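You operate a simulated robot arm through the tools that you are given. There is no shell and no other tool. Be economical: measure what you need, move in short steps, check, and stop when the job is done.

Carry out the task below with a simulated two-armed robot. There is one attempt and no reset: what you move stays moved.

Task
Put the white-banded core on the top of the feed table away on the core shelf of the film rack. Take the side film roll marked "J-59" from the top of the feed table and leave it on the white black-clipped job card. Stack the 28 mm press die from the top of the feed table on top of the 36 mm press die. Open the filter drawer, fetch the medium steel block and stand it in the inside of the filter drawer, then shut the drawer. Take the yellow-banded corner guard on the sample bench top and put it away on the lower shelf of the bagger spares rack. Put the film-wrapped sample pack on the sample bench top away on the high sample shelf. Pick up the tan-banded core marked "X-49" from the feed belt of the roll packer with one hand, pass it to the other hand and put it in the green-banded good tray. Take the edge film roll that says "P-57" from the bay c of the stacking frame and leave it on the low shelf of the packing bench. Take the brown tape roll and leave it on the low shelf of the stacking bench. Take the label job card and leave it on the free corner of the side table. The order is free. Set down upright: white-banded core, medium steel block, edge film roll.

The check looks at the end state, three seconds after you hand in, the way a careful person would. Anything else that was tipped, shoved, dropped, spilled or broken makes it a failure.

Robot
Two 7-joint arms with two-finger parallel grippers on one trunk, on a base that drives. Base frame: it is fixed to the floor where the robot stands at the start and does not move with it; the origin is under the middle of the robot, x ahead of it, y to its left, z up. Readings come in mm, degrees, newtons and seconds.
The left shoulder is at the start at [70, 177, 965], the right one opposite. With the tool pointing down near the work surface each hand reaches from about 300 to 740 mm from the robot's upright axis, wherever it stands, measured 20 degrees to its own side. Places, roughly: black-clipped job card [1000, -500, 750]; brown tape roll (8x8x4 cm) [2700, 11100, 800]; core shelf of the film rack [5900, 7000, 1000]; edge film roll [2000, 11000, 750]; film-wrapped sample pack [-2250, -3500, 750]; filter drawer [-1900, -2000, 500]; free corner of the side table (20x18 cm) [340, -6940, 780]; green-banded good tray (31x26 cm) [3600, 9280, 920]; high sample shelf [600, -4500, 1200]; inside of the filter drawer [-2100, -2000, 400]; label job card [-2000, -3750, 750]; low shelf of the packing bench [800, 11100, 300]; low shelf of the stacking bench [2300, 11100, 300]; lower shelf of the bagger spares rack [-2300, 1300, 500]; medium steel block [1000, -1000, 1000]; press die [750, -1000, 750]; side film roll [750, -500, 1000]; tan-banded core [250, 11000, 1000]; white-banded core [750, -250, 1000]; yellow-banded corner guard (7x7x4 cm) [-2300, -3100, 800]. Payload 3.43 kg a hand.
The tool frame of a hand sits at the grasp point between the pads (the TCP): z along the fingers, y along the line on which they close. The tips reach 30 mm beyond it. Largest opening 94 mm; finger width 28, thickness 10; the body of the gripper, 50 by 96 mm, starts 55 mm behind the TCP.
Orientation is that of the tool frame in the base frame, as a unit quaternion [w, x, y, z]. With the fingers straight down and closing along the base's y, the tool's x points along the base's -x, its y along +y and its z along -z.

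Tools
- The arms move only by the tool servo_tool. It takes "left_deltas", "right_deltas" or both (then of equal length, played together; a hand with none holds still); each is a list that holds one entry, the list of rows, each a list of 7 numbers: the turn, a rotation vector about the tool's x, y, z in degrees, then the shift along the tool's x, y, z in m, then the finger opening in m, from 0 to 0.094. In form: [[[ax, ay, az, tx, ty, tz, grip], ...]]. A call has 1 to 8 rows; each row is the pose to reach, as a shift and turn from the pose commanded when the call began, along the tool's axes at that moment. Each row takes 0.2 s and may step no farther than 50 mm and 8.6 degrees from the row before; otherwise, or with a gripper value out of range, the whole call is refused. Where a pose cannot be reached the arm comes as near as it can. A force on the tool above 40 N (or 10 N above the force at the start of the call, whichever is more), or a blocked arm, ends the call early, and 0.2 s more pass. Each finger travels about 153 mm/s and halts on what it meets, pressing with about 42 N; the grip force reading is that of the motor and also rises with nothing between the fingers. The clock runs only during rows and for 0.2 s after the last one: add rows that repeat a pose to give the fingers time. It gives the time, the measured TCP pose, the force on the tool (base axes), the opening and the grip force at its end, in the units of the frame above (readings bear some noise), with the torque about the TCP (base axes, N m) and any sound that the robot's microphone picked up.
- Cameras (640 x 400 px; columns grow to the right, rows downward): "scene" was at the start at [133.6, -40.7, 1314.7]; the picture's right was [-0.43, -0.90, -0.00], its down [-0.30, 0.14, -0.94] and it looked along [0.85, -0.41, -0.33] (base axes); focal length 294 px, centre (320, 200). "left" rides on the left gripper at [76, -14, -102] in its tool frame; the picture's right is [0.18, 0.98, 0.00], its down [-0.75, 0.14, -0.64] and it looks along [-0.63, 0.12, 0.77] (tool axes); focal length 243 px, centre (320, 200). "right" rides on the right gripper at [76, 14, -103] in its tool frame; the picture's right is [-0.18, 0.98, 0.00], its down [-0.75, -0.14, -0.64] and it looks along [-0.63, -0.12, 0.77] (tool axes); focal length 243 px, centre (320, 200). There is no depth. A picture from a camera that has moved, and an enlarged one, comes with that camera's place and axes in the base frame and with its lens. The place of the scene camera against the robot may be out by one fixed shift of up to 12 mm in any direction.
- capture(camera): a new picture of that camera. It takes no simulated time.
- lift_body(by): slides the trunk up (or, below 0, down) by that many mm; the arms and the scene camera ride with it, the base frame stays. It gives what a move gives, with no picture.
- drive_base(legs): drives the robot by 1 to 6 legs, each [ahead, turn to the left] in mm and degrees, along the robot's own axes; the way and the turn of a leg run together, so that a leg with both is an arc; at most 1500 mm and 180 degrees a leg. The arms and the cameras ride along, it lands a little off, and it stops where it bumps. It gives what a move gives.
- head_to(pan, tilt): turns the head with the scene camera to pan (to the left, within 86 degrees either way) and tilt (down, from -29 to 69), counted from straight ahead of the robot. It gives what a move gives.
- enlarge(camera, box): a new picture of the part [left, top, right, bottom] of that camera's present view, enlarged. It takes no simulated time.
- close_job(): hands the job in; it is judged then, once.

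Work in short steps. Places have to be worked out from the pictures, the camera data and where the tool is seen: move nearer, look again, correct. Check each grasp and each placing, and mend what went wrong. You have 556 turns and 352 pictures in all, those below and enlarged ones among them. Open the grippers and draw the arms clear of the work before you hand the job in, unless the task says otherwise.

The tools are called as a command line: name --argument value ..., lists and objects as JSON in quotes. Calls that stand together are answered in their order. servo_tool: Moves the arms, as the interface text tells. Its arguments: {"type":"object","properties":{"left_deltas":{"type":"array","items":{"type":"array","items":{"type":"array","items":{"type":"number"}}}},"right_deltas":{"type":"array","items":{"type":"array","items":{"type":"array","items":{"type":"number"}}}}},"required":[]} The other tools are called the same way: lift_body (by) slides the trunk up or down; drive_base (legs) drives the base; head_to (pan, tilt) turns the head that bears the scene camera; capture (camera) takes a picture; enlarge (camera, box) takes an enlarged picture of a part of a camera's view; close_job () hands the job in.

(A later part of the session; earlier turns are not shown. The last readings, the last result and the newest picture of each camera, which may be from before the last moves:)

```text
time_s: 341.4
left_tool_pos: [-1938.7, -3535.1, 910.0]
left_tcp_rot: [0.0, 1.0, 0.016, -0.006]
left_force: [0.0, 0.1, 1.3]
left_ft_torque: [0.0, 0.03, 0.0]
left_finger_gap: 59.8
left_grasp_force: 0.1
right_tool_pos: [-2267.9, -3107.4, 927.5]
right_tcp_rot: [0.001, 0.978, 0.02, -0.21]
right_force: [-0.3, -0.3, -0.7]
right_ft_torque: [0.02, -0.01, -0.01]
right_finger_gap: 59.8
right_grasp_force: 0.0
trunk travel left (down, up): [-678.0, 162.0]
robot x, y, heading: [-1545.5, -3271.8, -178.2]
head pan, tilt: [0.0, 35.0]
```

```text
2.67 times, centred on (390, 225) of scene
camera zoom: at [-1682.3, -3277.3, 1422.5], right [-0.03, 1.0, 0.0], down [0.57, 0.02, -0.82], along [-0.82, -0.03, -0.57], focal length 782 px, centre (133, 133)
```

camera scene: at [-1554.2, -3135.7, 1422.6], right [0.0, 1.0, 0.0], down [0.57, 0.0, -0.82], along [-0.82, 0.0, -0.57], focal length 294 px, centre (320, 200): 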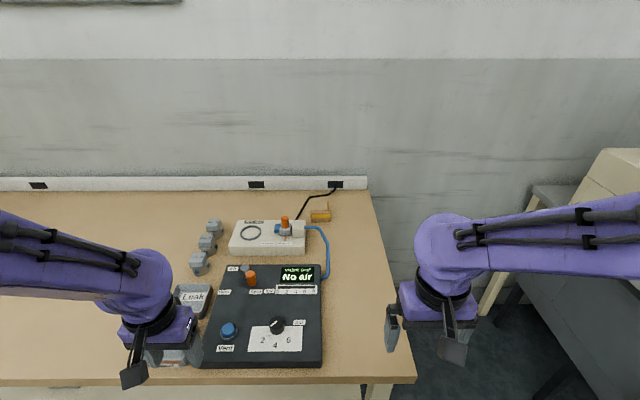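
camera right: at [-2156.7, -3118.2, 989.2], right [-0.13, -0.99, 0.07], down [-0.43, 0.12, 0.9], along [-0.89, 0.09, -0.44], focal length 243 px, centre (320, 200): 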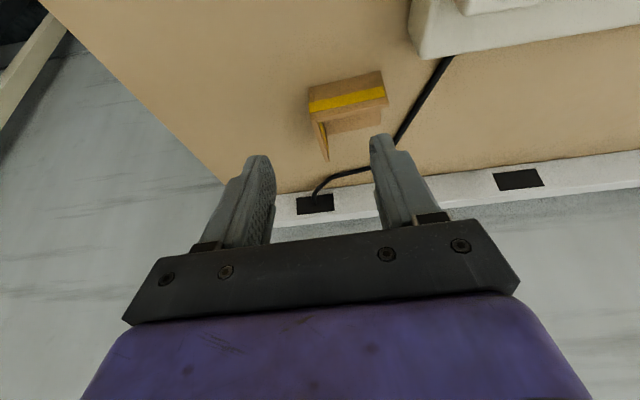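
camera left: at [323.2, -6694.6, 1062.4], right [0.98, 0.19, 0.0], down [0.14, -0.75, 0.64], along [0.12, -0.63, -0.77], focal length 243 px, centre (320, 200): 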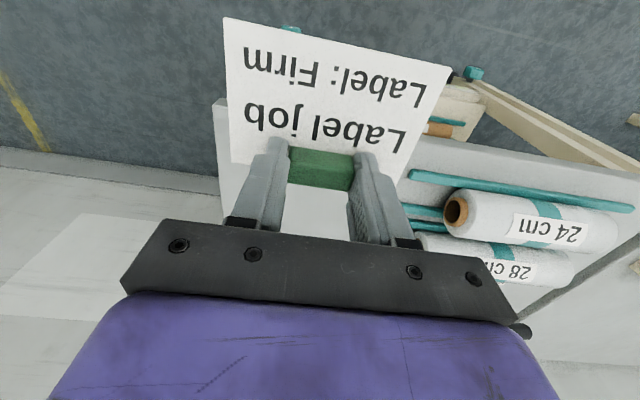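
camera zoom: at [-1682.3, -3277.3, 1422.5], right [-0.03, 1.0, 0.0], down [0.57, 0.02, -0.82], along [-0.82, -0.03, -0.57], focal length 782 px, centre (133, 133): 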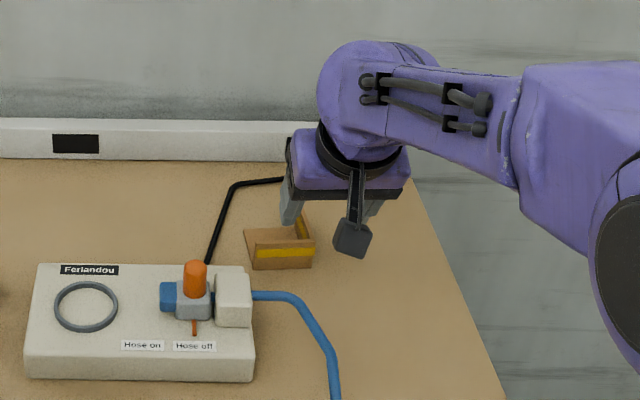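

The right wall runs x −2308…−2363 at y≈−3106. I go above it first at z≈887.

servo_tool --right_deltas '[[[0, 0, 0, -0.013, -0.001, 0.02, 0.06], [0, 0, 0, -0.026, -0.002, 0.04, 0.06], [0, 0, 0, -0.04, -0.003, 0.062, 0.06], [0, 0, 0, -0.04, -0.003, 0.062, 0.06]]]'

capture --camera "right"

```text
time_s: 342.4
left_tool_pos: [-1937.8, -3536.3, 910.3]
left_tcp_rot: [0.0, 1.0, 0.017, -0.007]
left_force: [0.6, 0.5, -0.9]
left_ft_torque: [-0.02, 0.0, 0.0]
left_finger_gap: 60.0
left_grasp_force: 0.0
right_tool_pos: [-2319.4, -3100.4, 886.9]
right_tcp_rot: [0.001, 0.978, 0.02, -0.209]
right_force: [0.7, -0.6, -0.9]
right_ft_torque: [0.0, -0.01, 0.01]
right_finger_gap: 60.1
right_grasp_force: 0.0
right hand out of reach, approached as far as the arm can: row 3, 4
trunk travel left (down, up): [-678.0, 162.0]
robot x, y, heading: [-1541.8, -3271.9, -178.4]
head pan, tilt: [0.0, 35.0]
```

```text
228 pictures are left
camera right: at [-2208.7, -3111.6, 949.2], right [-0.13, -0.99, 0.07], down [-0.43, 0.12, 0.89], along [-0.89, 0.09, -0.44], focal length 243 px, centre (320, 200)
```

right: 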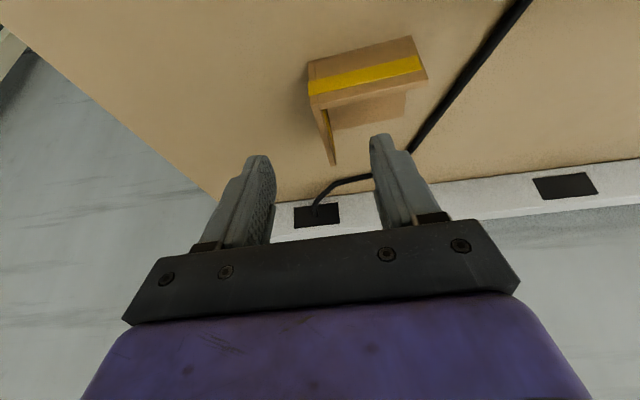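

The wall matches; I need ~15 mm more reach so that the inner finger clears the front wall. I creep the base 20 mm ahead and re-look.

drive_base --legs '[[20, 0]]'

servo_tool --right_deltas '[[[0, 0, 0, 0, 0.002, 0, 0.06], [0, 0, 0, 0, 0.005, 0, 0.06], [0, 0, 0, 0, 0.005, 0, 0.06]]]'

enlarge --camera "right" --box '[220, 60, 460, 230]'

```text
time_s: 343.2
left_tool_pos: [-1955.1, -3536.8, 911.5]
left_tcp_rot: [0.001, 1.0, 0.017, -0.006]
left_force: [0.0, 0.5, -0.3]
left_ft_torque: [0.0, 0.04, 0.02]
left_finger_gap: 60.0
left_grasp_force: 0.0
right_tool_pos: [-2338.6, -3102.3, 888.7]
right_tcp_rot: [0.001, 0.977, 0.02, -0.21]
right_force: [0.0, 0.3, 0.3]
right_ft_torque: [0.0, 0.01, 0.0]
right_finger_gap: 59.9
right_grasp_force: 0.1
trunk travel left (down, up): [-678.0, 162.0]
robot x, y, heading: [-1560.4, -3274.8, -178.3]
head pan, tilt: [0.0, 35.0]
```

```text
time_s: 344.0
left_tool_pos: [-1958.3, -3537.1, 909.4]
left_tcp_rot: [0.0, 1.0, 0.016, -0.006]
left_force: [0.8, -0.5, -0.6]
left_ft_torque: [0.02, -0.01, 0.0]
left_finger_gap: 60.0
left_grasp_force: 0.1
right_tool_pos: [-2339.2, -3106.0, 885.5]
right_tcp_rot: [0.002, 0.977, 0.02, -0.21]
right_force: [0.0, -0.1, -1.0]
right_ft_torque: [0.02, 0.0, 0.04]
right_finger_gap: 59.9
right_grasp_force: 0.0
trunk travel left (down, up): [-678.0, 162.0]
robot x, y, heading: [-1558.3, -3275.1, -178.0]
head pan, tilt: [0.0, 35.0]
```

```text
2.35 times, centred on (340, 145) of right
camera zoom: at [-2228.9, -3116.9, 949.1], right [-0.13, -0.99, 0.07], down [-0.43, 0.12, 0.9], along [-0.89, 0.09, -0.44], focal length 571 px, centre (273, 329)
```

zoom: 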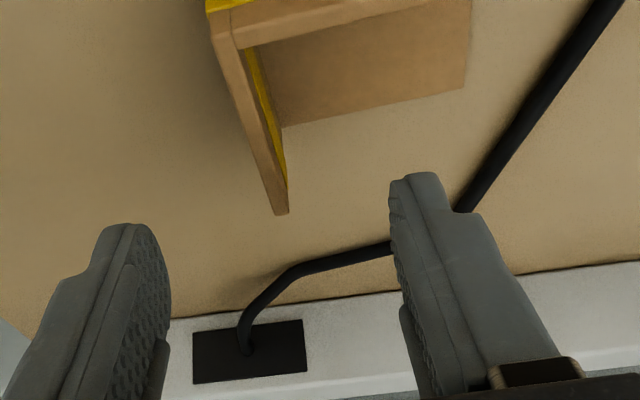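

Right over the wall's middle. I descend 47 mm and pinch it.

servo_tool --right_deltas '[[[0, 0, 0, 0.008, 0, 0.014, 0.06], [0, 0, 0, 0.016, 0, 0.028, 0.06], [0, 0, 0, 0.022, 0, 0.04, 0.06], [0, 0, 0, 0.022, 0, 0.04, 0.03], [0, 0, 0, 0.022, 0, 0.04, 0.0], [0, 0, 0, 0.022, 0, 0.04, 0.0], [0, 0, 0, 0.022, 0, 0.04, 0.0]]]'

capture --camera "right"

```text
time_s: 345.6
left_tool_pos: [-1957.9, -3535.7, 910.5]
left_tcp_rot: [0.0, 1.0, 0.016, -0.006]
left_force: [-0.2, -0.2, -0.5]
left_ft_torque: [0.02, 0.0, -0.02]
left_finger_gap: 60.0
left_grasp_force: 0.0
right_tool_pos: [-2335.6, -3105.5, 840.9]
right_tcp_rot: [0.001, 0.978, 0.02, -0.21]
right_force: [0.4, 0.1, -0.6]
right_ft_torque: [0.0, -0.02, -0.03]
right_finger_gap: 7.4
right_grasp_force: 41.4
trunk travel left (down, up): [-678.0, 162.0]
robot x, y, heading: [-1565.4, -3275.2, -178.5]
head pan, tilt: [0.0, 35.0]
```

```text
226 pictures are left
camera right: at [-2224.2, -3116.3, 903.5], right [-0.13, -0.99, 0.07], down [-0.43, 0.12, 0.9], along [-0.89, 0.09, -0.44], focal length 243 px, centre (320, 200)
```

right: 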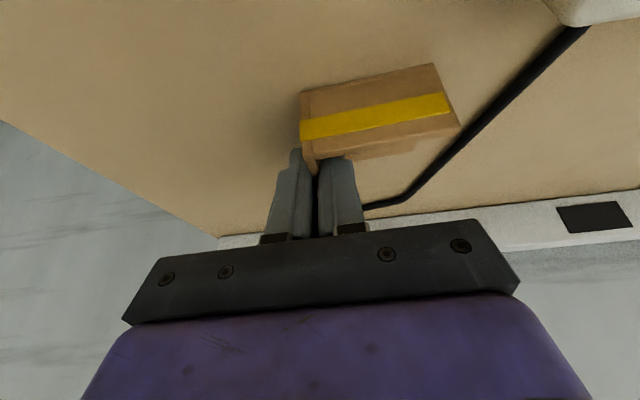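

Pinched (7.4 mm wall). I lift 90 mm and back the base away.

servo_tool --right_deltas '[[[0, 0, 0, -0.01, 0, -0.02, 0.0], [0, 0, 0, -0.02, 0, -0.042, 0.0], [0, 0, 0, -0.03, 0, -0.065, 0.0], [0, 0, 0, -0.035, 0, -0.085, 0.0]]]'

drive_base --legs '[[-300, 0]]'

capture --camera "right"

capture --camera "scene"

```text
time_s: 346.6
left_tool_pos: [-1957.5, -3535.6, 910.2]
left_tcp_rot: [0.0, 1.0, 0.017, -0.006]
left_force: [0.6, 0.0, 0.1]
left_ft_torque: [0.01, 0.01, 0.0]
left_finger_gap: 60.2
left_grasp_force: 0.1
right_tool_pos: [-2332.8, -3106.3, 935.4]
right_tcp_rot: [0.001, 0.978, 0.02, -0.21]
right_force: [0.5, -0.6, 0.2]
right_ft_torque: [-0.01, -0.01, 0.01]
right_finger_gap: 7.3
right_grasp_force: 41.4
trunk travel left (down, up): [-678.0, 162.0]
robot x, y, heading: [-1561.4, -3273.4, -178.3]
head pan, tilt: [0.0, 35.0]
```

```text
time_s: 348.6
left_tool_pos: [-1655.7, -3529.0, 910.1]
left_tcp_rot: [0.001, 1.0, 0.019, -0.006]
left_force: [-0.9, 0.4, 0.4]
left_ft_torque: [-0.01, 0.0, 0.03]
left_finger_gap: 60.0
left_grasp_force: 0.1
right_tool_pos: [-2035.4, -3100.9, 933.7]
right_tcp_rot: [0.002, 0.977, 0.023, -0.21]
right_force: [-1.0, 0.0, 0.4]
right_ft_torque: [0.0, -0.01, 0.01]
right_finger_gap: 7.3
right_grasp_force: 41.5
trunk travel left (down, up): [-678.0, 162.0]
robot x, y, heading: [-1264.3, -3261.8, -178.2]
head pan, tilt: [0.0, 35.0]
```

```text
225 pictures are left
camera right: at [-1922.9, -3111.1, 996.2], right [-0.12, -0.99, 0.07], down [-0.43, 0.12, 0.9], along [-0.89, 0.08, -0.44], focal length 243 px, centre (320, 200)
```

right: 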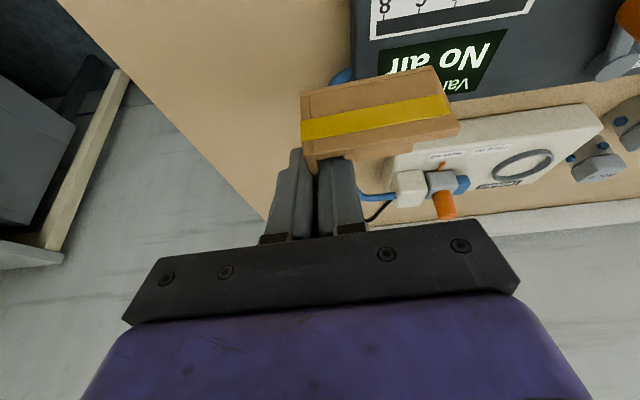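

```text
224 pictures are left
camera scene: at [-1402.6, -3268.4, 1422.4], right [-0.04, 1.0, 0.0], down [0.57, 0.02, -0.82], along [-0.82, -0.03, -0.57], focal length 294 px, centre (320, 200)
```

scene: 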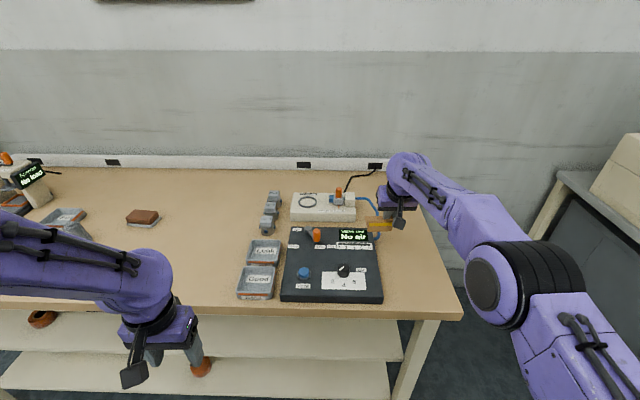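

Guard held; bench undisturbed. I back off and go north along x≈-1000, then look.

drive_base --legs '[[-250, 0], [0, -92], [1500, 0], [1000, 0]]'

head_to --pan 20 --tilt 12

capture --camera "scene"

```text
time_s: 366.3
left_tool_pos: [-1257.7, -316.6, 910.3]
left_tcp_rot: [0.004, -0.707, 0.708, 0.005]
left_force: [0.4, 0.3, 0.2]
left_ft_torque: [0.02, 0.0, 0.01]
left_finger_gap: 60.0
left_grasp_force: 0.0
right_tool_pos: [-814.5, 45.5, 934.3]
right_tcp_rot: [-0.151, 0.693, -0.69, -0.146]
right_force: [0.4, 0.1, 0.4]
right_ft_torque: [0.02, 0.02, -0.03]
right_finger_gap: 7.4
right_grasp_force: 41.3
trunk travel left (down, up): [-678.0, 162.0]
robot x, y, heading: [-1011.5, -719.2, 89.6]
head pan, tilt: [0.0, 35.0]
```

```text
time_s: 367.2
left_tool_pos: [-1258.0, -315.1, 909.7]
left_tcp_rot: [0.005, -0.707, 0.708, 0.005]
left_force: [-0.1, -0.5, -0.5]
left_ft_torque: [0.02, -0.01, -0.01]
left_finger_gap: 60.0
left_grasp_force: 0.0
right_tool_pos: [-815.1, 45.5, 934.1]
right_tcp_rot: [-0.15, 0.693, -0.69, -0.146]
right_force: [0.2, 0.5, -0.1]
right_ft_torque: [-0.03, 0.0, -0.03]
right_finger_gap: 7.5
right_grasp_force: 41.6
trunk travel left (down, up): [-678.0, 162.0]
robot x, y, heading: [-1010.1, -719.2, 89.7]
head pan, tilt: [20.0, 12.0]
```

```text
223 pictures are left
camera scene: at [-1040.7, -580.5, 1459.3], right [0.94, 0.34, 0.0], down [0.07, -0.2, -0.98], along [-0.33, 0.92, -0.21], focal length 294 px, centre (320, 200)
```

scene: 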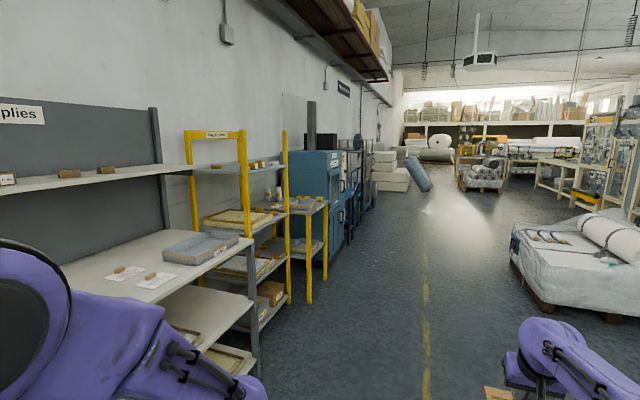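

A yellow rack is ahead left; I zoom to read labels.

enlarge --camera "scene" --box '[160, 110, 350, 350]'

```text
1.67 times, centred on (255, 230) of scene
camera zoom: at [-1040.7, -580.5, 1459.3], right [0.94, 0.34, 0.0], down [0.07, -0.2, -0.98], along [-0.33, 0.92, -0.21], focal length 489 px, centre (428, 150)
```

zoom: 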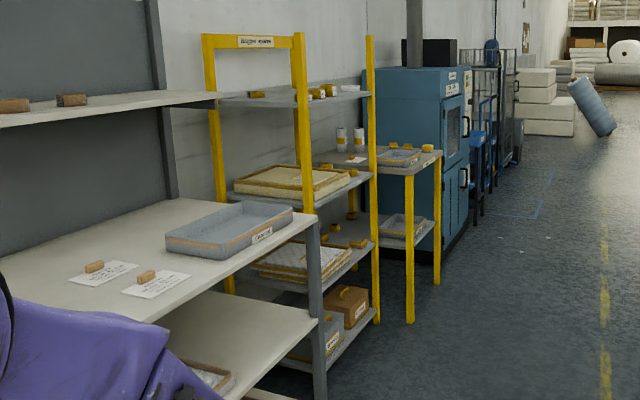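

It reads "Bagger spares". I drive to y≈1230 and turn to face it.

drive_base --legs '[[1500, 0], [450, 0], [0, 90]]'

head_to --pan 0 --tilt 30

capture --camera "scene"

```text
time_s: 380.7
left_tool_pos: [-1396.9, 979.7, 909.8]
left_tcp_rot: [0.0, 1.0, -0.006, -0.006]
left_force: [-0.6, -0.5, 0.6]
left_ft_torque: [-0.01, 0.02, -0.03]
left_finger_gap: 60.0
left_grasp_force: 0.0
right_tool_pos: [-1753.2, 1425.1, 934.4]
right_tcp_rot: [-0.003, 0.978, -0.002, -0.209]
right_force: [-0.7, -0.7, 0.0]
right_ft_torque: [0.01, 0.0, 0.02]
right_finger_gap: 7.1
right_grasp_force: 41.6
trunk travel left (down, up): [-678.0, 162.0]
robot x, y, heading: [-992.5, 1222.9, 179.2]
head pan, tilt: [20.0, 12.0]
```

```text
time_s: 381.5
left_tool_pos: [-1395.8, 978.6, 909.0]
left_tcp_rot: [0.0, 1.0, -0.006, -0.006]
left_force: [0.1, 0.5, 0.3]
left_ft_torque: [0.02, 0.03, 0.02]
left_finger_gap: 59.7
left_grasp_force: 0.0
right_tool_pos: [-1752.5, 1427.2, 934.8]
right_tcp_rot: [-0.004, 0.978, -0.002, -0.209]
right_force: [-0.3, -0.2, -0.3]
right_ft_torque: [0.0, -0.01, 0.02]
right_finger_gap: 7.7
right_grasp_force: 41.6
trunk travel left (down, up): [-678.0, 162.0]
robot x, y, heading: [-989.6, 1225.6, 179.2]
head pan, tilt: [0.0, 30.0]
```

```text
221 pictures are left
camera scene: at [-1132.6, 1226.7, 1430.3], right [0.01, 1.0, 0.0], down [0.5, -0.01, -0.87], along [-0.87, 0.01, -0.5], focal length 294 px, centre (320, 200)
```

scene: 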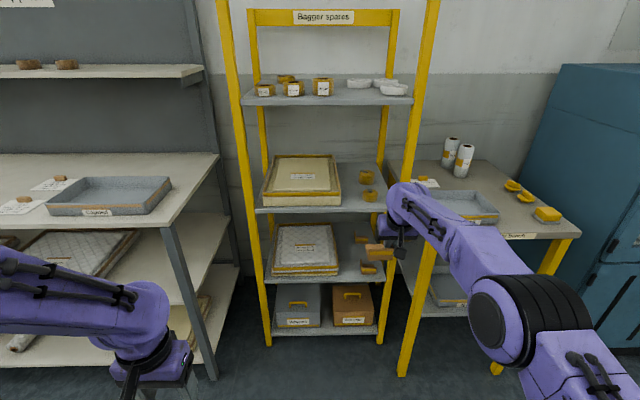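

The lower shelf (z≈490) is the one with the quilted pad and some guards on its right. Zoom.

enlarge --camera "scene" --box '[250, 150, 420, 350]'

```text
2.00 times, centred on (335, 250) of scene
camera zoom: at [-1132.6, 1226.7, 1430.3], right [0.01, 1.0, 0.0], down [0.5, -0.01, -0.87], along [-0.87, 0.01, -0.5], focal length 587 px, centre (290, 100)
```

zoom: 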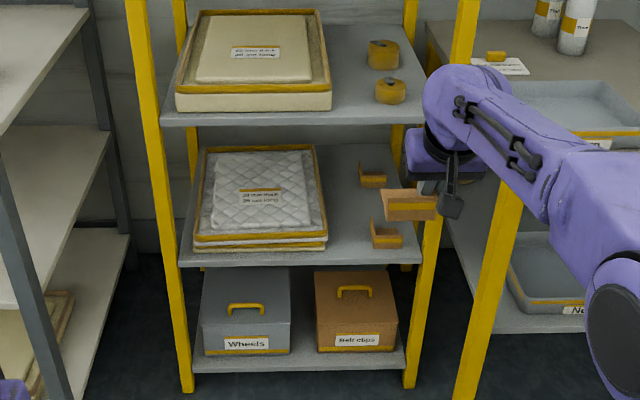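

I lower the trunk so the hand is at lower-shelf height, then move 230 mm nearer and look from both cameras.

lift_body --by -335

drive_base --legs '[[220, 0]]'

capture --camera "scene"

capture --camera "right"

```text
time_s: 384.8
left_tool_pos: [-1397.5, 979.2, 575.0]
left_tcp_rot: [0.0, 1.0, -0.006, -0.006]
left_force: [-0.3, 0.3, 0.6]
left_ft_torque: [-0.01, -0.05, -0.01]
left_finger_gap: 59.9
left_grasp_force: 0.1
right_tool_pos: [-1753.3, 1425.9, 598.9]
right_tcp_rot: [-0.004, 0.978, -0.003, -0.21]
right_force: [0.8, 0.0, 0.0]
right_ft_torque: [0.02, 0.02, 0.03]
right_finger_gap: 7.4
right_grasp_force: 41.6
trunk travel left (down, up): [-343.0, 497.0]
robot x, y, heading: [-991.6, 1227.9, 179.1]
head pan, tilt: [0.0, 30.0]
```

```text
time_s: 386.5
left_tool_pos: [-1614.4, 980.4, 575.4]
left_tcp_rot: [0.0, 1.0, -0.004, -0.005]
left_force: [-0.4, 0.2, -0.1]
left_ft_torque: [-0.01, 0.0, 0.02]
left_finger_gap: 60.0
left_grasp_force: 0.0
right_tool_pos: [-1972.8, 1426.1, 598.7]
right_tcp_rot: [-0.003, 0.978, 0.0, -0.208]
right_force: [0.8, 0.5, -1.0]
right_ft_torque: [-0.01, 0.02, 0.01]
right_finger_gap: 7.4
right_grasp_force: 42.0
trunk travel left (down, up): [-343.0, 497.0]
robot x, y, heading: [-1211.7, 1228.4, 179.5]
head pan, tilt: [0.0, 30.0]
```

```text
219 pictures are left
camera scene: at [-1352.4, 1229.0, 1095.1], right [0.01, 1.0, 0.0], down [0.5, -0.01, -0.87], along [-0.87, 0.01, -0.5], focal length 294 px, centre (320, 200)
```

scene: 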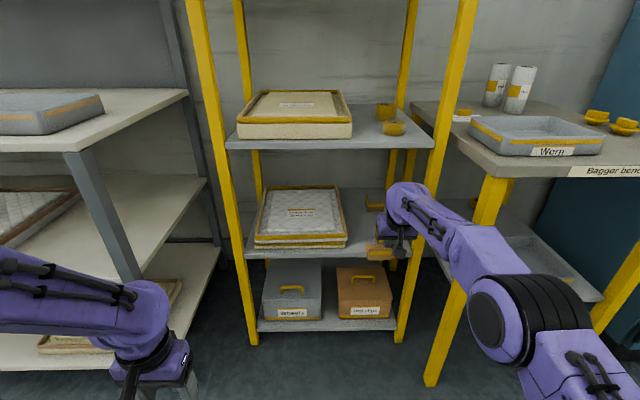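

```text
218 pictures are left
camera right: at [-1862.1, 1410.4, 660.8], right [-0.17, -0.98, 0.07], down [-0.43, 0.14, 0.89], along [-0.89, 0.12, -0.44], focal length 243 px, centre (320, 200)
```

right: 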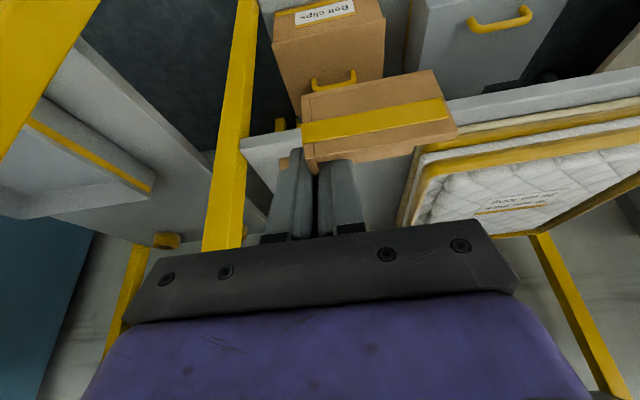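

I zoom in the scene view to see the free space right of the pad.

enlarge --camera "scene" --box '[320, 150, 440, 280]'

```text
3.08 times, centred on (380, 215) of scene
camera zoom: at [-1352.4, 1229.0, 1095.1], right [0.01, 1.0, 0.0], down [0.5, -0.01, -0.87], along [-0.87, 0.01, -0.5], focal length 903 px, centre (135, 154)
```

zoom: 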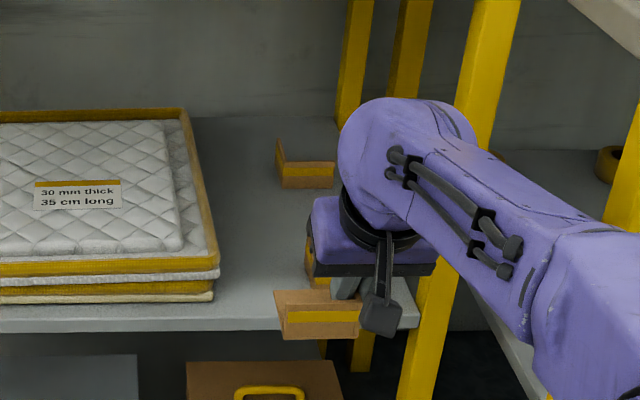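

Free strip between pad (y≈1322) and the front guard (y≈1434). I plan TCP ≈[-2165,1405], z≈489. I adjust laterally and lower, then drive in 170 mm.

servo_tool --right_deltas '[[[0, 0, 0, 0.008, 0.007, 0.017, 0.0], [0, 0, 0, 0.016, 0.014, 0.034, 0.0], [0, 0, 0, 0.021, 0.021, 0.046, 0.0]]]'

drive_base --legs '[[90, 0], [80, 0]]'

capture --camera "right"

enlarge --camera "scene" --box '[300, 130, 460, 280]'

```text
time_s: 387.3
left_tool_pos: [-1616.1, 980.6, 576.0]
left_tcp_rot: [0.0, 1.0, -0.004, -0.007]
left_force: [-0.8, -0.7, 0.0]
left_ft_torque: [0.0, -0.01, 0.01]
left_finger_gap: 60.1
left_grasp_force: 0.0
right_tool_pos: [-1972.5, 1405.2, 547.2]
right_tcp_rot: [-0.004, 0.978, -0.001, -0.209]
right_force: [-1.3, -0.3, 0.1]
right_ft_torque: [0.04, 0.04, 0.05]
right_finger_gap: 7.1
right_grasp_force: 41.0
trunk travel left (down, up): [-343.0, 497.0]
robot x, y, heading: [-1207.3, 1227.5, 179.4]
head pan, tilt: [0.0, 30.0]
```

```text
time_s: 389.1
left_tool_pos: [-1787.6, 982.0, 574.8]
left_tcp_rot: [0.0, 1.0, -0.004, -0.005]
left_force: [0.2, -0.6, -1.3]
left_ft_torque: [-0.01, 0.01, 0.0]
left_finger_gap: 60.0
left_grasp_force: 0.1
right_tool_pos: [-2145.6, 1406.2, 547.9]
right_tcp_rot: [-0.004, 0.978, 0.0, -0.209]
right_force: [0.2, 0.0, -0.5]
right_ft_torque: [0.0, 0.02, 0.02]
right_finger_gap: 7.0
right_grasp_force: 41.5
trunk travel left (down, up): [-343.0, 497.0]
robot x, y, heading: [-1383.6, 1227.7, 179.6]
head pan, tilt: [0.0, 30.0]
```

```text
216 pictures are left
camera right: at [-2036.1, 1390.6, 610.3], right [-0.17, -0.98, 0.07], down [-0.43, 0.14, 0.89], along [-0.89, 0.12, -0.44], focal length 243 px, centre (320, 200)
```

right: 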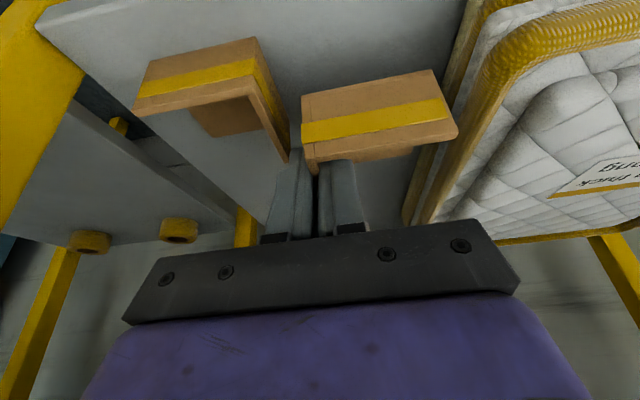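

```text
2.67 times, centred on (380, 205) of scene
camera zoom: at [-1525.6, 1230.4, 1095.1], right [0.01, 1.0, 0.0], down [0.5, 0.0, -0.87], along [-0.87, 0.01, -0.5], focal length 782 px, centre (160, 187)
```

zoom: 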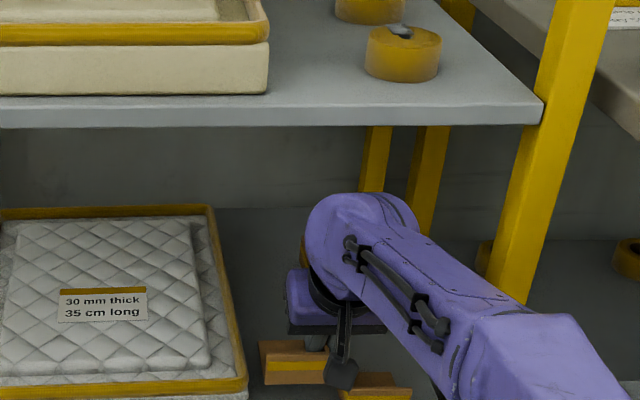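

Spot confirmed: ~23 mm to the pad, ~9–15 mm to the neighbour guard. I go 25 mm deeper with the base and lower 45 mm.

drive_base --legs '[[25, 0]]'

servo_tool --right_deltas '[[[0, 0, 0, 0.006, 0, 0.014, 0.0], [0, 0, 0, 0.012, 0, 0.028, 0.0], [0, 0, 0, 0.0185, 0, 0.041, 0.0], [0, 0, 0, 0.0185, 0, 0.041, 0.0]]]'

capture --camera "right"

```text
time_s: 389.9
left_tool_pos: [-1813.8, 982.6, 574.1]
left_tcp_rot: [0.0, 1.0, -0.004, -0.006]
left_force: [0.3, 0.5, -0.8]
left_ft_torque: [-0.05, -0.06, -0.04]
left_finger_gap: 59.9
left_grasp_force: 0.0
right_tool_pos: [-2173.6, 1405.7, 548.5]
right_tcp_rot: [-0.002, 0.978, 0.001, -0.209]
right_force: [-0.2, -0.2, -0.3]
right_ft_torque: [0.01, 0.01, -0.01]
right_finger_gap: 7.4
right_grasp_force: 41.5
trunk travel left (down, up): [-343.0, 497.0]
robot x, y, heading: [-1407.7, 1230.1, 179.4]
head pan, tilt: [0.0, 30.0]
```

```text
time_s: 390.9
left_tool_pos: [-1810.5, 982.4, 576.2]
left_tcp_rot: [0.001, 1.0, -0.004, -0.008]
left_force: [0.1, -1.3, -0.5]
left_ft_torque: [-0.02, -0.01, -0.01]
left_finger_gap: 59.7
left_grasp_force: 0.0
right_tool_pos: [-2172.0, 1405.8, 509.7]
right_tcp_rot: [-0.003, 0.977, 0.0, -0.215]
right_force: [-8.2, 1.1, 25.4]
right_ft_torque: [-0.02, -0.35, 0.0]
right_finger_gap: 7.6
right_grasp_force: 41.5
trunk travel left (down, up): [-343.0, 497.0]
robot x, y, heading: [-1408.5, 1232.2, 179.4]
head pan, tilt: [0.0, 30.0]
```

```text
214 pictures are left
camera right: at [-2059.7, 1390.6, 571.4], right [-0.17, -0.98, 0.07], down [-0.41, 0.14, 0.9], along [-0.89, 0.12, -0.43], focal length 243 px, centre (320, 200)
```

right: 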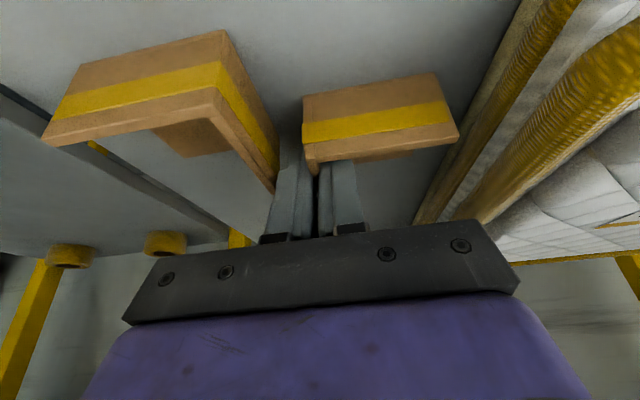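

Contact at z≈510 (shelf ≈470). I relax 4 mm, open just to 20 mm, and lift straight up.

servo_tool --right_deltas '[[[0, 0, 0, -0.0016, 0, -0.0036, 0.0], [0, 0, 0, -0.0016, 0, -0.0036, 0.012], [0, 0, 0, -0.0016, 0, -0.0036, 0.02], [0, 0, 0, -0.0016, 0, -0.0036, 0.02], [0, 0, 0, -0.008, 0, -0.018, 0.02], [0, 0, 0, -0.018, 0, -0.042, 0.02], [0, 0, 0, -0.026, 0, -0.06, 0.02]]]'

capture --camera "right"

```text
time_s: 392.5
left_tool_pos: [-1812.5, 981.1, 575.7]
left_tcp_rot: [-0.001, 1.0, -0.003, -0.007]
left_force: [0.6, 0.3, -0.1]
left_ft_torque: [0.0, -0.03, -0.02]
left_finger_gap: 59.9
left_grasp_force: 0.0
right_tool_pos: [-2170.5, 1406.0, 568.8]
right_tcp_rot: [-0.003, 0.978, 0.0, -0.21]
right_force: [-0.2, 0.5, -0.3]
right_ft_torque: [-0.02, -0.02, -0.02]
right_finger_gap: 20.0
right_grasp_force: 0.0
trunk travel left (down, up): [-343.0, 497.0]
robot x, y, heading: [-1409.1, 1228.3, 179.4]
head pan, tilt: [0.0, 30.0]
```

```text
213 pictures are left
camera right: at [-2059.3, 1390.9, 631.6], right [-0.17, -0.98, 0.07], down [-0.42, 0.14, 0.9], along [-0.89, 0.12, -0.44], focal length 243 px, centre (320, 200)
```

right: 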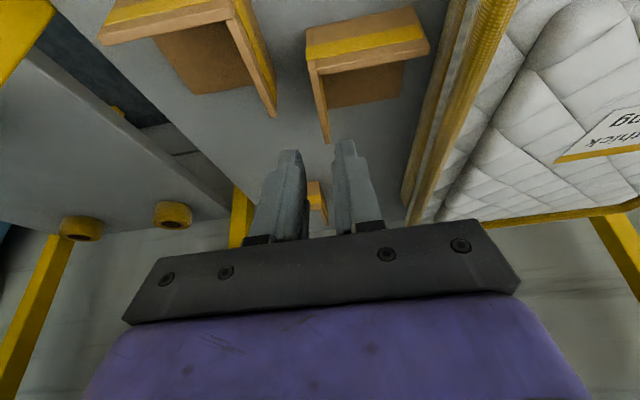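

The guard stands on the lower shelf, neighbours untouched. I back out.

drive_base --legs '[[-420, 0]]'

capture --camera "scene"

```text
time_s: 395.0
left_tool_pos: [-1397.8, 980.6, 574.9]
left_tcp_rot: [0.0, 1.0, -0.007, -0.006]
left_force: [1.1, 0.0, 0.5]
left_ft_torque: [-0.02, 0.03, -0.04]
left_finger_gap: 60.2
left_grasp_force: 0.1
right_tool_pos: [-1752.0, 1405.3, 569.5]
right_tcp_rot: [-0.004, 0.978, -0.003, -0.209]
right_force: [-0.3, -0.2, -0.5]
right_ft_torque: [-0.01, -0.02, 0.02]
right_finger_gap: 19.8
right_grasp_force: 0.0
trunk travel left (down, up): [-343.0, 497.0]
robot x, y, heading: [-994.5, 1222.5, 179.0]
head pan, tilt: [0.0, 30.0]
```

```text
212 pictures are left
camera scene: at [-1132.1, 1226.3, 1095.3], right [0.02, 1.0, 0.0], down [0.5, -0.01, -0.87], along [-0.87, 0.01, -0.5], focal length 294 px, centre (320, 200)
```

scene: 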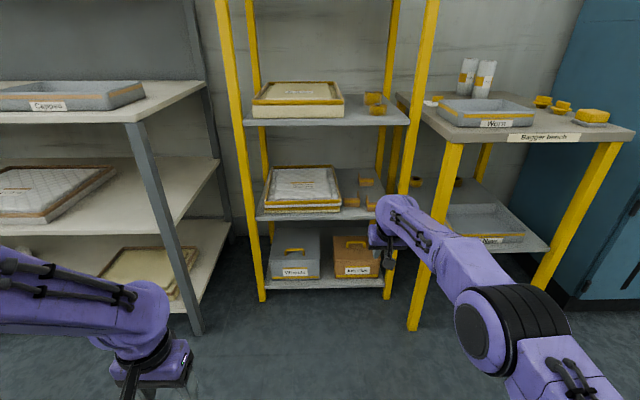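

Done there. I retract the right hand to a compact upright pose, raise the trunk, and head back to the feed table for the core.

servo_tool --right_deltas '[[[0, 3, 0, 0.034, 0, -0.015, 0.094], [0, 6, 0, 0.068, 0, -0.03, 0.094], [0, 9, 0, 0.102, 0, -0.046, 0.094], [0, 12, 0, 0.137, 0, -0.061, 0.094], [0, 15, 0, 0.171, 0, -0.077, 0.094], [0, 18, 0, 0.205, 0, -0.092, 0.094], [0, 21, 0, 0.24, 0, -0.108, 0.094], [0, 24, 0, 0.274, 0, -0.123, 0.094]]]'

lift_body --by 420

drive_base --legs '[[0, 132], [1350, 0], [0, 49]]'

head_to --pan 0 --tilt 30

capture --camera "scene"

```text
time_s: 396.8
left_tool_pos: [-1396.5, 979.9, 575.5]
left_tcp_rot: [0.0, 1.0, -0.008, -0.006]
left_force: [-0.5, 0.5, -0.7]
left_ft_torque: [0.0, 0.03, -0.01]
left_finger_gap: 59.9
left_grasp_force: 0.0
right_tool_pos: [-1449.0, 1404.6, 569.2]
right_tcp_rot: [-0.003, 1.0, -0.003, -0.001]
right_force: [-0.4, 0.1, 0.6]
right_ft_torque: [0.02, 0.01, 0.02]
right_finger_gap: 93.9
right_grasp_force: 0.0
trunk travel left (down, up): [-343.0, 497.0]
robot x, y, heading: [-998.1, 1227.0, 179.2]
head pan, tilt: [0.0, 30.0]
```

```text
refused: 420 is not a number from -400 to 400
```

```text
time_s: 410.8
left_tool_pos: [368.5, 342.6, 576.8]
left_tcp_rot: [0.009, 0.124, 0.992, -0.005]
left_force: [0.7, -2.1, 0.1]
left_ft_torque: [0.28, -0.01, -0.02]
left_finger_gap: 60.2
left_grasp_force: 0.1
right_tool_pos: [327.7, -75.3, 568.9]
right_tcp_rot: [0.001, 0.112, 0.994, -0.003]
right_force: [0.0, 0.5, 0.4]
right_ft_torque: [0.0, 0.02, 0.01]
right_finger_gap: 94.1
right_grasp_force: 0.0
trunk travel left (down, up): [-343.0, 497.0]
robot x, y, heading: [-79.9, 202.2, -13.4]
head pan, tilt: [0.0, 30.0]
stopped in leg 3: the force on the tool passed its limit (the readings are from after the stop); the commanded pose is now the measured one
```

```text
time_s: 411.4
left_tool_pos: [369.8, 342.8, 575.3]
left_tcp_rot: [0.01, 0.123, 0.992, -0.005]
left_force: [1.1, -3.0, 0.0]
left_ft_torque: [0.36, 0.05, -0.06]
left_finger_gap: 60.0
left_grasp_force: 0.0
right_tool_pos: [328.8, -74.8, 568.1]
right_tcp_rot: [0.001, 0.111, 0.994, -0.002]
right_force: [-0.2, 0.7, 0.8]
right_ft_torque: [-0.03, -0.04, 0.01]
right_finger_gap: 93.9
right_grasp_force: 0.1
trunk travel left (down, up): [-343.0, 497.0]
robot x, y, heading: [-81.0, 199.2, -13.4]
head pan, tilt: [0.0, 30.0]
```

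```text
211 pictures are left
camera scene: at [55.3, 166.2, 1095.2], right [-0.23, -0.97, 0.0], down [-0.49, 0.12, -0.87], along [0.84, -0.2, -0.5], focal length 294 px, centre (320, 200)
```

scene: 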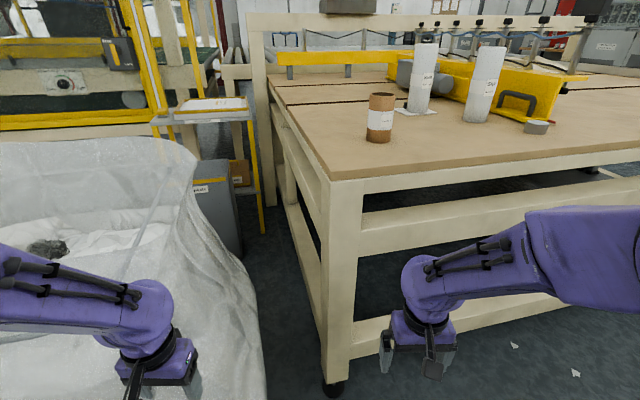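

The lift was refused (limit 400), so my low left hand touched the big bag. I back straight off and then raise the trunk.

drive_base --legs '[[-250, 0]]'

lift_body --by 390

capture --camera "scene"

```text
time_s: 413.2
left_tool_pos: [126.0, 400.7, 576.2]
left_tcp_rot: [0.009, 0.122, 0.992, -0.006]
left_force: [-0.9, 0.6, -0.5]
left_ft_torque: [0.01, -0.03, 0.01]
left_finger_gap: 60.1
left_grasp_force: 0.0
right_tool_pos: [87.7, -16.9, 571.0]
right_tcp_rot: [0.001, 0.109, 0.994, -0.004]
right_force: [0.8, 0.2, -0.4]
right_ft_torque: [0.03, -0.03, 0.01]
right_finger_gap: 93.6
right_grasp_force: 0.0
trunk travel left (down, up): [-343.0, 497.0]
robot x, y, heading: [-320.7, 257.2, -13.0]
head pan, tilt: [0.0, 30.0]
```

```text
time_s: 417.0
left_tool_pos: [126.7, 402.5, 967.3]
left_tcp_rot: [0.01, 0.122, 0.992, -0.005]
left_force: [-0.3, 0.1, -0.3]
left_ft_torque: [-0.01, 0.02, -0.02]
left_finger_gap: 60.1
left_grasp_force: 0.1
right_tool_pos: [87.0, -15.6, 960.0]
right_tcp_rot: [0.001, 0.109, 0.994, -0.003]
right_force: [0.8, -0.9, -0.9]
right_ft_torque: [-0.01, 0.05, -0.01]
right_finger_gap: 93.9
right_grasp_force: 0.1
trunk travel left (down, up): [-733.0, 107.0]
robot x, y, heading: [-325.5, 253.4, -13.5]
head pan, tilt: [0.0, 30.0]
```

```text
210 pictures are left
camera scene: at [-186.4, 224.3, 1485.2], right [-0.23, -0.97, 0.0], down [-0.49, 0.11, -0.87], along [0.84, -0.2, -0.5], focal length 294 px, centre (320, 200)
```

scene: 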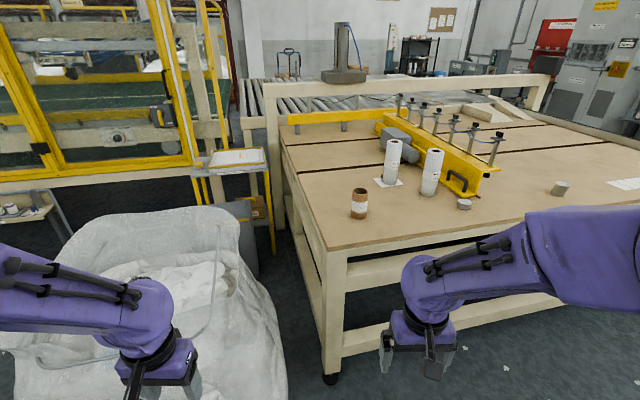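

The bag looks unharmed. I raise the trunk 100 mm more and drive to a stance at about [210,-330] facing the table, with the core to my left hand.

lift_body --by 100

drive_base --legs '[[0, -55.4], [625, 0], [0, 68.9], [270, 0]]'

head_to --pan 10 --tilt 45

capture --camera "scene"

capture --camera "left"

```text
time_s: 418.3
left_tool_pos: [126.4, 402.3, 1067.3]
left_tcp_rot: [0.01, 0.122, 0.992, -0.005]
left_force: [0.6, -0.4, 0.3]
left_ft_torque: [0.02, 0.02, -0.05]
left_finger_gap: 60.0
left_grasp_force: 0.1
right_tool_pos: [88.2, -15.3, 1059.2]
right_tcp_rot: [0.001, 0.109, 0.994, -0.004]
right_force: [0.4, -0.9, 0.3]
right_ft_torque: [0.0, 0.0, -0.02]
right_finger_gap: 94.1
right_grasp_force: 0.0
trunk travel left (down, up): [-833.0, 7.0]
robot x, y, heading: [-325.9, 257.2, -13.2]
head pan, tilt: [0.0, 30.0]
```

```text
time_s: 428.8
left_tool_pos: [583.8, -51.9, 1067.4]
left_tcp_rot: [0.011, -0.007, 1.0, -0.005]
left_force: [-0.8, -0.2, -0.6]
left_ft_torque: [0.01, -0.03, 0.03]
left_finger_gap: 60.0
left_grasp_force: 0.1
right_tool_pos: [653.5, -465.6, 1060.0]
right_tcp_rot: [0.003, -0.02, 1.0, -0.003]
right_force: [-0.3, -1.1, 0.7]
right_ft_torque: [-0.04, 0.04, -0.03]
right_finger_gap: 94.1
right_grasp_force: 0.0
trunk travel left (down, up): [-833.0, 7.0]
robot x, y, heading: [186.9, -307.3, 1.8]
head pan, tilt: [0.0, 30.0]
```

```text
time_s: 429.6
left_tool_pos: [586.9, -51.9, 1066.0]
left_tcp_rot: [0.011, -0.008, 1.0, -0.004]
left_force: [0.2, 0.0, -0.2]
left_ft_torque: [0.01, 0.01, -0.01]
left_finger_gap: 60.1
left_grasp_force: 0.1
right_tool_pos: [655.0, -466.1, 1058.3]
right_tcp_rot: [0.003, -0.021, 1.0, -0.004]
right_force: [-0.2, 0.5, 0.4]
right_ft_torque: [-0.02, 0.0, -0.01]
right_finger_gap: 94.0
right_grasp_force: 0.0
trunk travel left (down, up): [-833.0, 7.0]
robot x, y, heading: [188.5, -306.9, 1.9]
head pan, tilt: [10.0, 45.0]
```

```text
209 pictures are left
camera scene: at [318.1, -289.9, 1562.6], right [0.2, -0.98, 0.0], down [-0.69, -0.14, -0.71], along [0.69, 0.14, -0.71], focal length 294 px, centre (320, 200)
```

scene: 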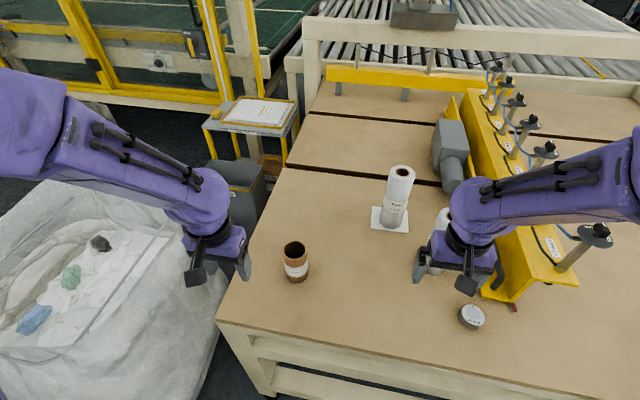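

```text
208 pictures are left
camera left: at [507.1, -65.6, 1167.7], right [-0.2, 0.98, -0.01], down [0.74, 0.16, 0.66], along [0.64, 0.12, -0.75], focal length 243 px, centre (320, 200)
```

left: 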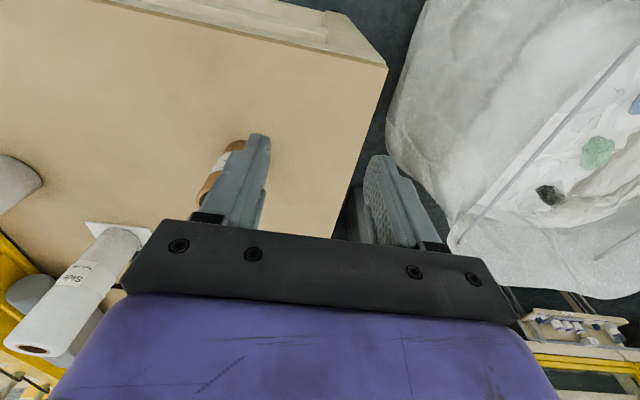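

Core ≈[731,-135]. I straighten the left hand and bring it over the core at z≈1012.

servo_tool --left_deltas '[[[-0.2, 0.6, -0.5, -0.035, -0.022, 0, 0.094], [-0.5, 1.26, -1, -0.07, -0.044, 0.02, 0.094], [-0.5, 1.26, -1, -0.105, -0.066, 0.04, 0.094], [-0.5, 1.26, -1, -0.141, -0.088, 0.055, 0.094], [-0.5, 1.26, -1, -0.141, -0.088, 0.055, 0.094]]]'

capture --camera "left"

```text
time_s: 430.8
left_tool_pos: [731.4, -138.6, 1016.1]
left_tcp_rot: [0.0, -0.016, 1.0, -0.001]
left_force: [0.6, -0.1, -0.1]
left_ft_torque: [-0.02, -0.01, 0.0]
left_finger_gap: 94.1
left_grasp_force: 0.0
right_tool_pos: [653.8, -465.4, 1059.9]
right_tcp_rot: [0.002, -0.02, 1.0, -0.003]
right_force: [0.5, -0.7, 0.1]
right_ft_torque: [-0.01, 0.02, -0.02]
right_finger_gap: 93.9
right_grasp_force: 0.1
trunk travel left (down, up): [-833.0, 7.0]
robot x, y, heading: [189.0, -308.7, 1.5]
head pan, tilt: [10.0, 45.0]
```

```text
207 pictures are left
camera left: at [654.6, -153.9, 1118.7], right [-0.22, 0.98, 0.0], down [0.75, 0.17, 0.64], along [0.63, 0.14, -0.77], focal length 243 px, centre (320, 200)
```

left: 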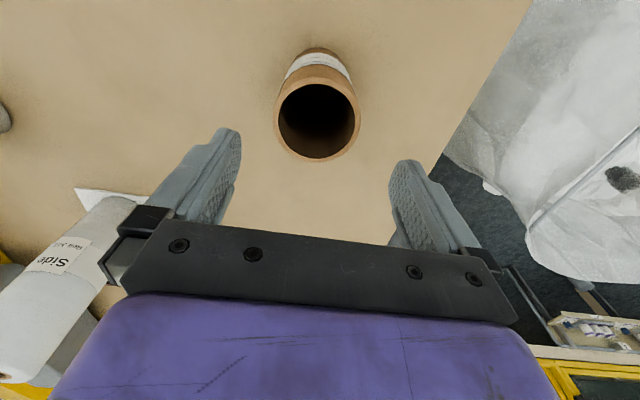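

Core top centre [721,-142]. To be able to put it into a shelf later, I grasp it with the hand tilted 45° forward: first I back up to a pre-grasp pose.

servo_tool --left_deltas '[[[0, -5.6, 0, 0.012, 0, 0, 0.094], [0, -11.2, 0, 0.025, 0, 0, 0.094], [0, -16.8, 0, 0.037, 0, 0.003, 0.094], [0, -22.4, 0, 0.05, 0, 0.006, 0.094], [0, -28, 0, 0.06, 0, 0.01, 0.094], [0, -33.6, 0, 0.07, 0, 0.015, 0.094], [0, -39.3, 0, 0.081, 0, 0.02, 0.094], [0, -45, 0, 0.081, 0, 0.025, 0.094]]]'

capture --camera "left"

```text
time_s: 432.6
left_tool_pos: [654.2, -141.6, 1001.1]
left_tcp_rot: [0.387, -0.051, 0.921, -0.018]
left_force: [0.0, -0.2, 0.0]
left_ft_torque: [0.02, -0.01, 0.0]
left_finger_gap: 93.9
left_grasp_force: 0.0
right_tool_pos: [654.4, -466.2, 1058.6]
right_tcp_rot: [0.001, -0.021, 1.0, -0.004]
right_force: [-0.2, -0.3, 0.5]
right_ft_torque: [-0.01, 0.03, 0.04]
right_finger_gap: 94.3
right_grasp_force: 0.0
trunk travel left (down, up): [-833.0, 7.0]
robot x, y, heading: [186.2, -307.5, 1.4]
head pan, tilt: [10.0, 45.0]
```

```text
206 pictures are left
camera left: at [528.9, -163.8, 1020.4], right [-0.21, 0.96, -0.2], down [0.05, 0.22, 0.97], along [0.98, 0.19, -0.1], focal length 243 px, centre (320, 200)
```

left: 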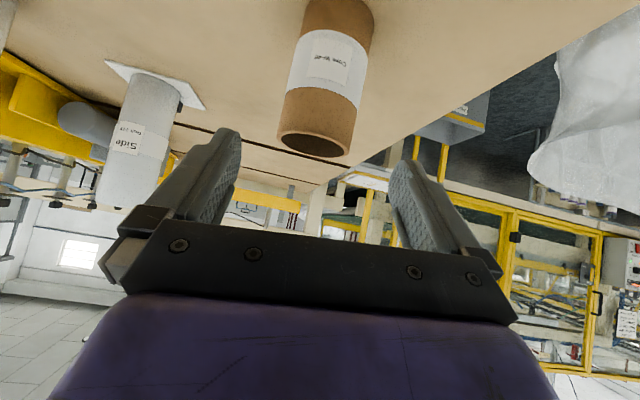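

The hand shows a small roll; I hold to see if it settles.

servo_tool --left_deltas '[[[0, 0, 0, 0, 0, 0, 0.094], [0, 0, 0, 0, 0, 0, 0.094], [0, 0, 0, 0, 0, 0, 0.094]]]'

```text
time_s: 433.4
left_tool_pos: [654.5, -140.1, 999.2]
left_tcp_rot: [0.384, -0.052, 0.922, -0.015]
left_force: [0.0, -0.7, -0.6]
left_ft_torque: [0.01, -0.02, 0.02]
left_finger_gap: 94.0
left_grasp_force: 0.1
right_tool_pos: [654.9, -466.0, 1059.2]
right_tcp_rot: [0.002, -0.019, 1.0, -0.003]
right_force: [0.2, 0.9, -0.3]
right_ft_torque: [0.02, -0.02, -0.01]
right_finger_gap: 94.2
right_grasp_force: 0.0
trunk travel left (down, up): [-833.0, 7.0]
robot x, y, heading: [187.5, -309.8, 1.7]
head pan, tilt: [10.0, 45.0]
```

Stable with a ~4° roll (arm near a limit). Moving forward should free it; I advance 60 mm along the approach and re-check.

servo_tool --left_deltas '[[[0, 0, 0, 0.003, 0, 0.02, 0.094], [0, 0, 0, 0.006, 0, 0.04, 0.094], [0, 0, 0, 0.008, -0.001, 0.06, 0.094], [0, 0, 0, 0.008, -0.001, 0.06, 0.094]]]'

capture --camera "left"

```text
time_s: 434.4
left_tool_pos: [683.9, -138.8, 941.2]
left_tcp_rot: [0.383, -0.02, 0.924, 0.007]
left_force: [0.6, -1.1, -0.3]
left_ft_torque: [0.0, 0.0, -0.03]
left_finger_gap: 94.2
left_grasp_force: 0.1
right_tool_pos: [655.0, -465.4, 1059.6]
right_tcp_rot: [0.002, -0.021, 1.0, -0.003]
right_force: [0.1, 0.1, -0.8]
right_ft_torque: [0.0, 0.01, 0.03]
right_finger_gap: 94.1
right_grasp_force: 0.0
trunk travel left (down, up): [-833.0, 7.0]
robot x, y, heading: [183.6, -309.2, 1.6]
head pan, tilt: [10.0, 45.0]
```

```text
205 pictures are left
camera left: at [558.1, -156.5, 960.7], right [-0.17, 0.98, -0.13], down [0.08, 0.15, 0.99], along [0.98, 0.16, -0.1], focal length 243 px, centre (320, 200)
```

left: 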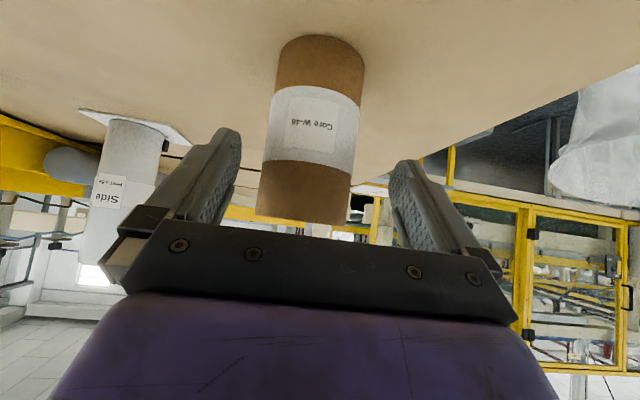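

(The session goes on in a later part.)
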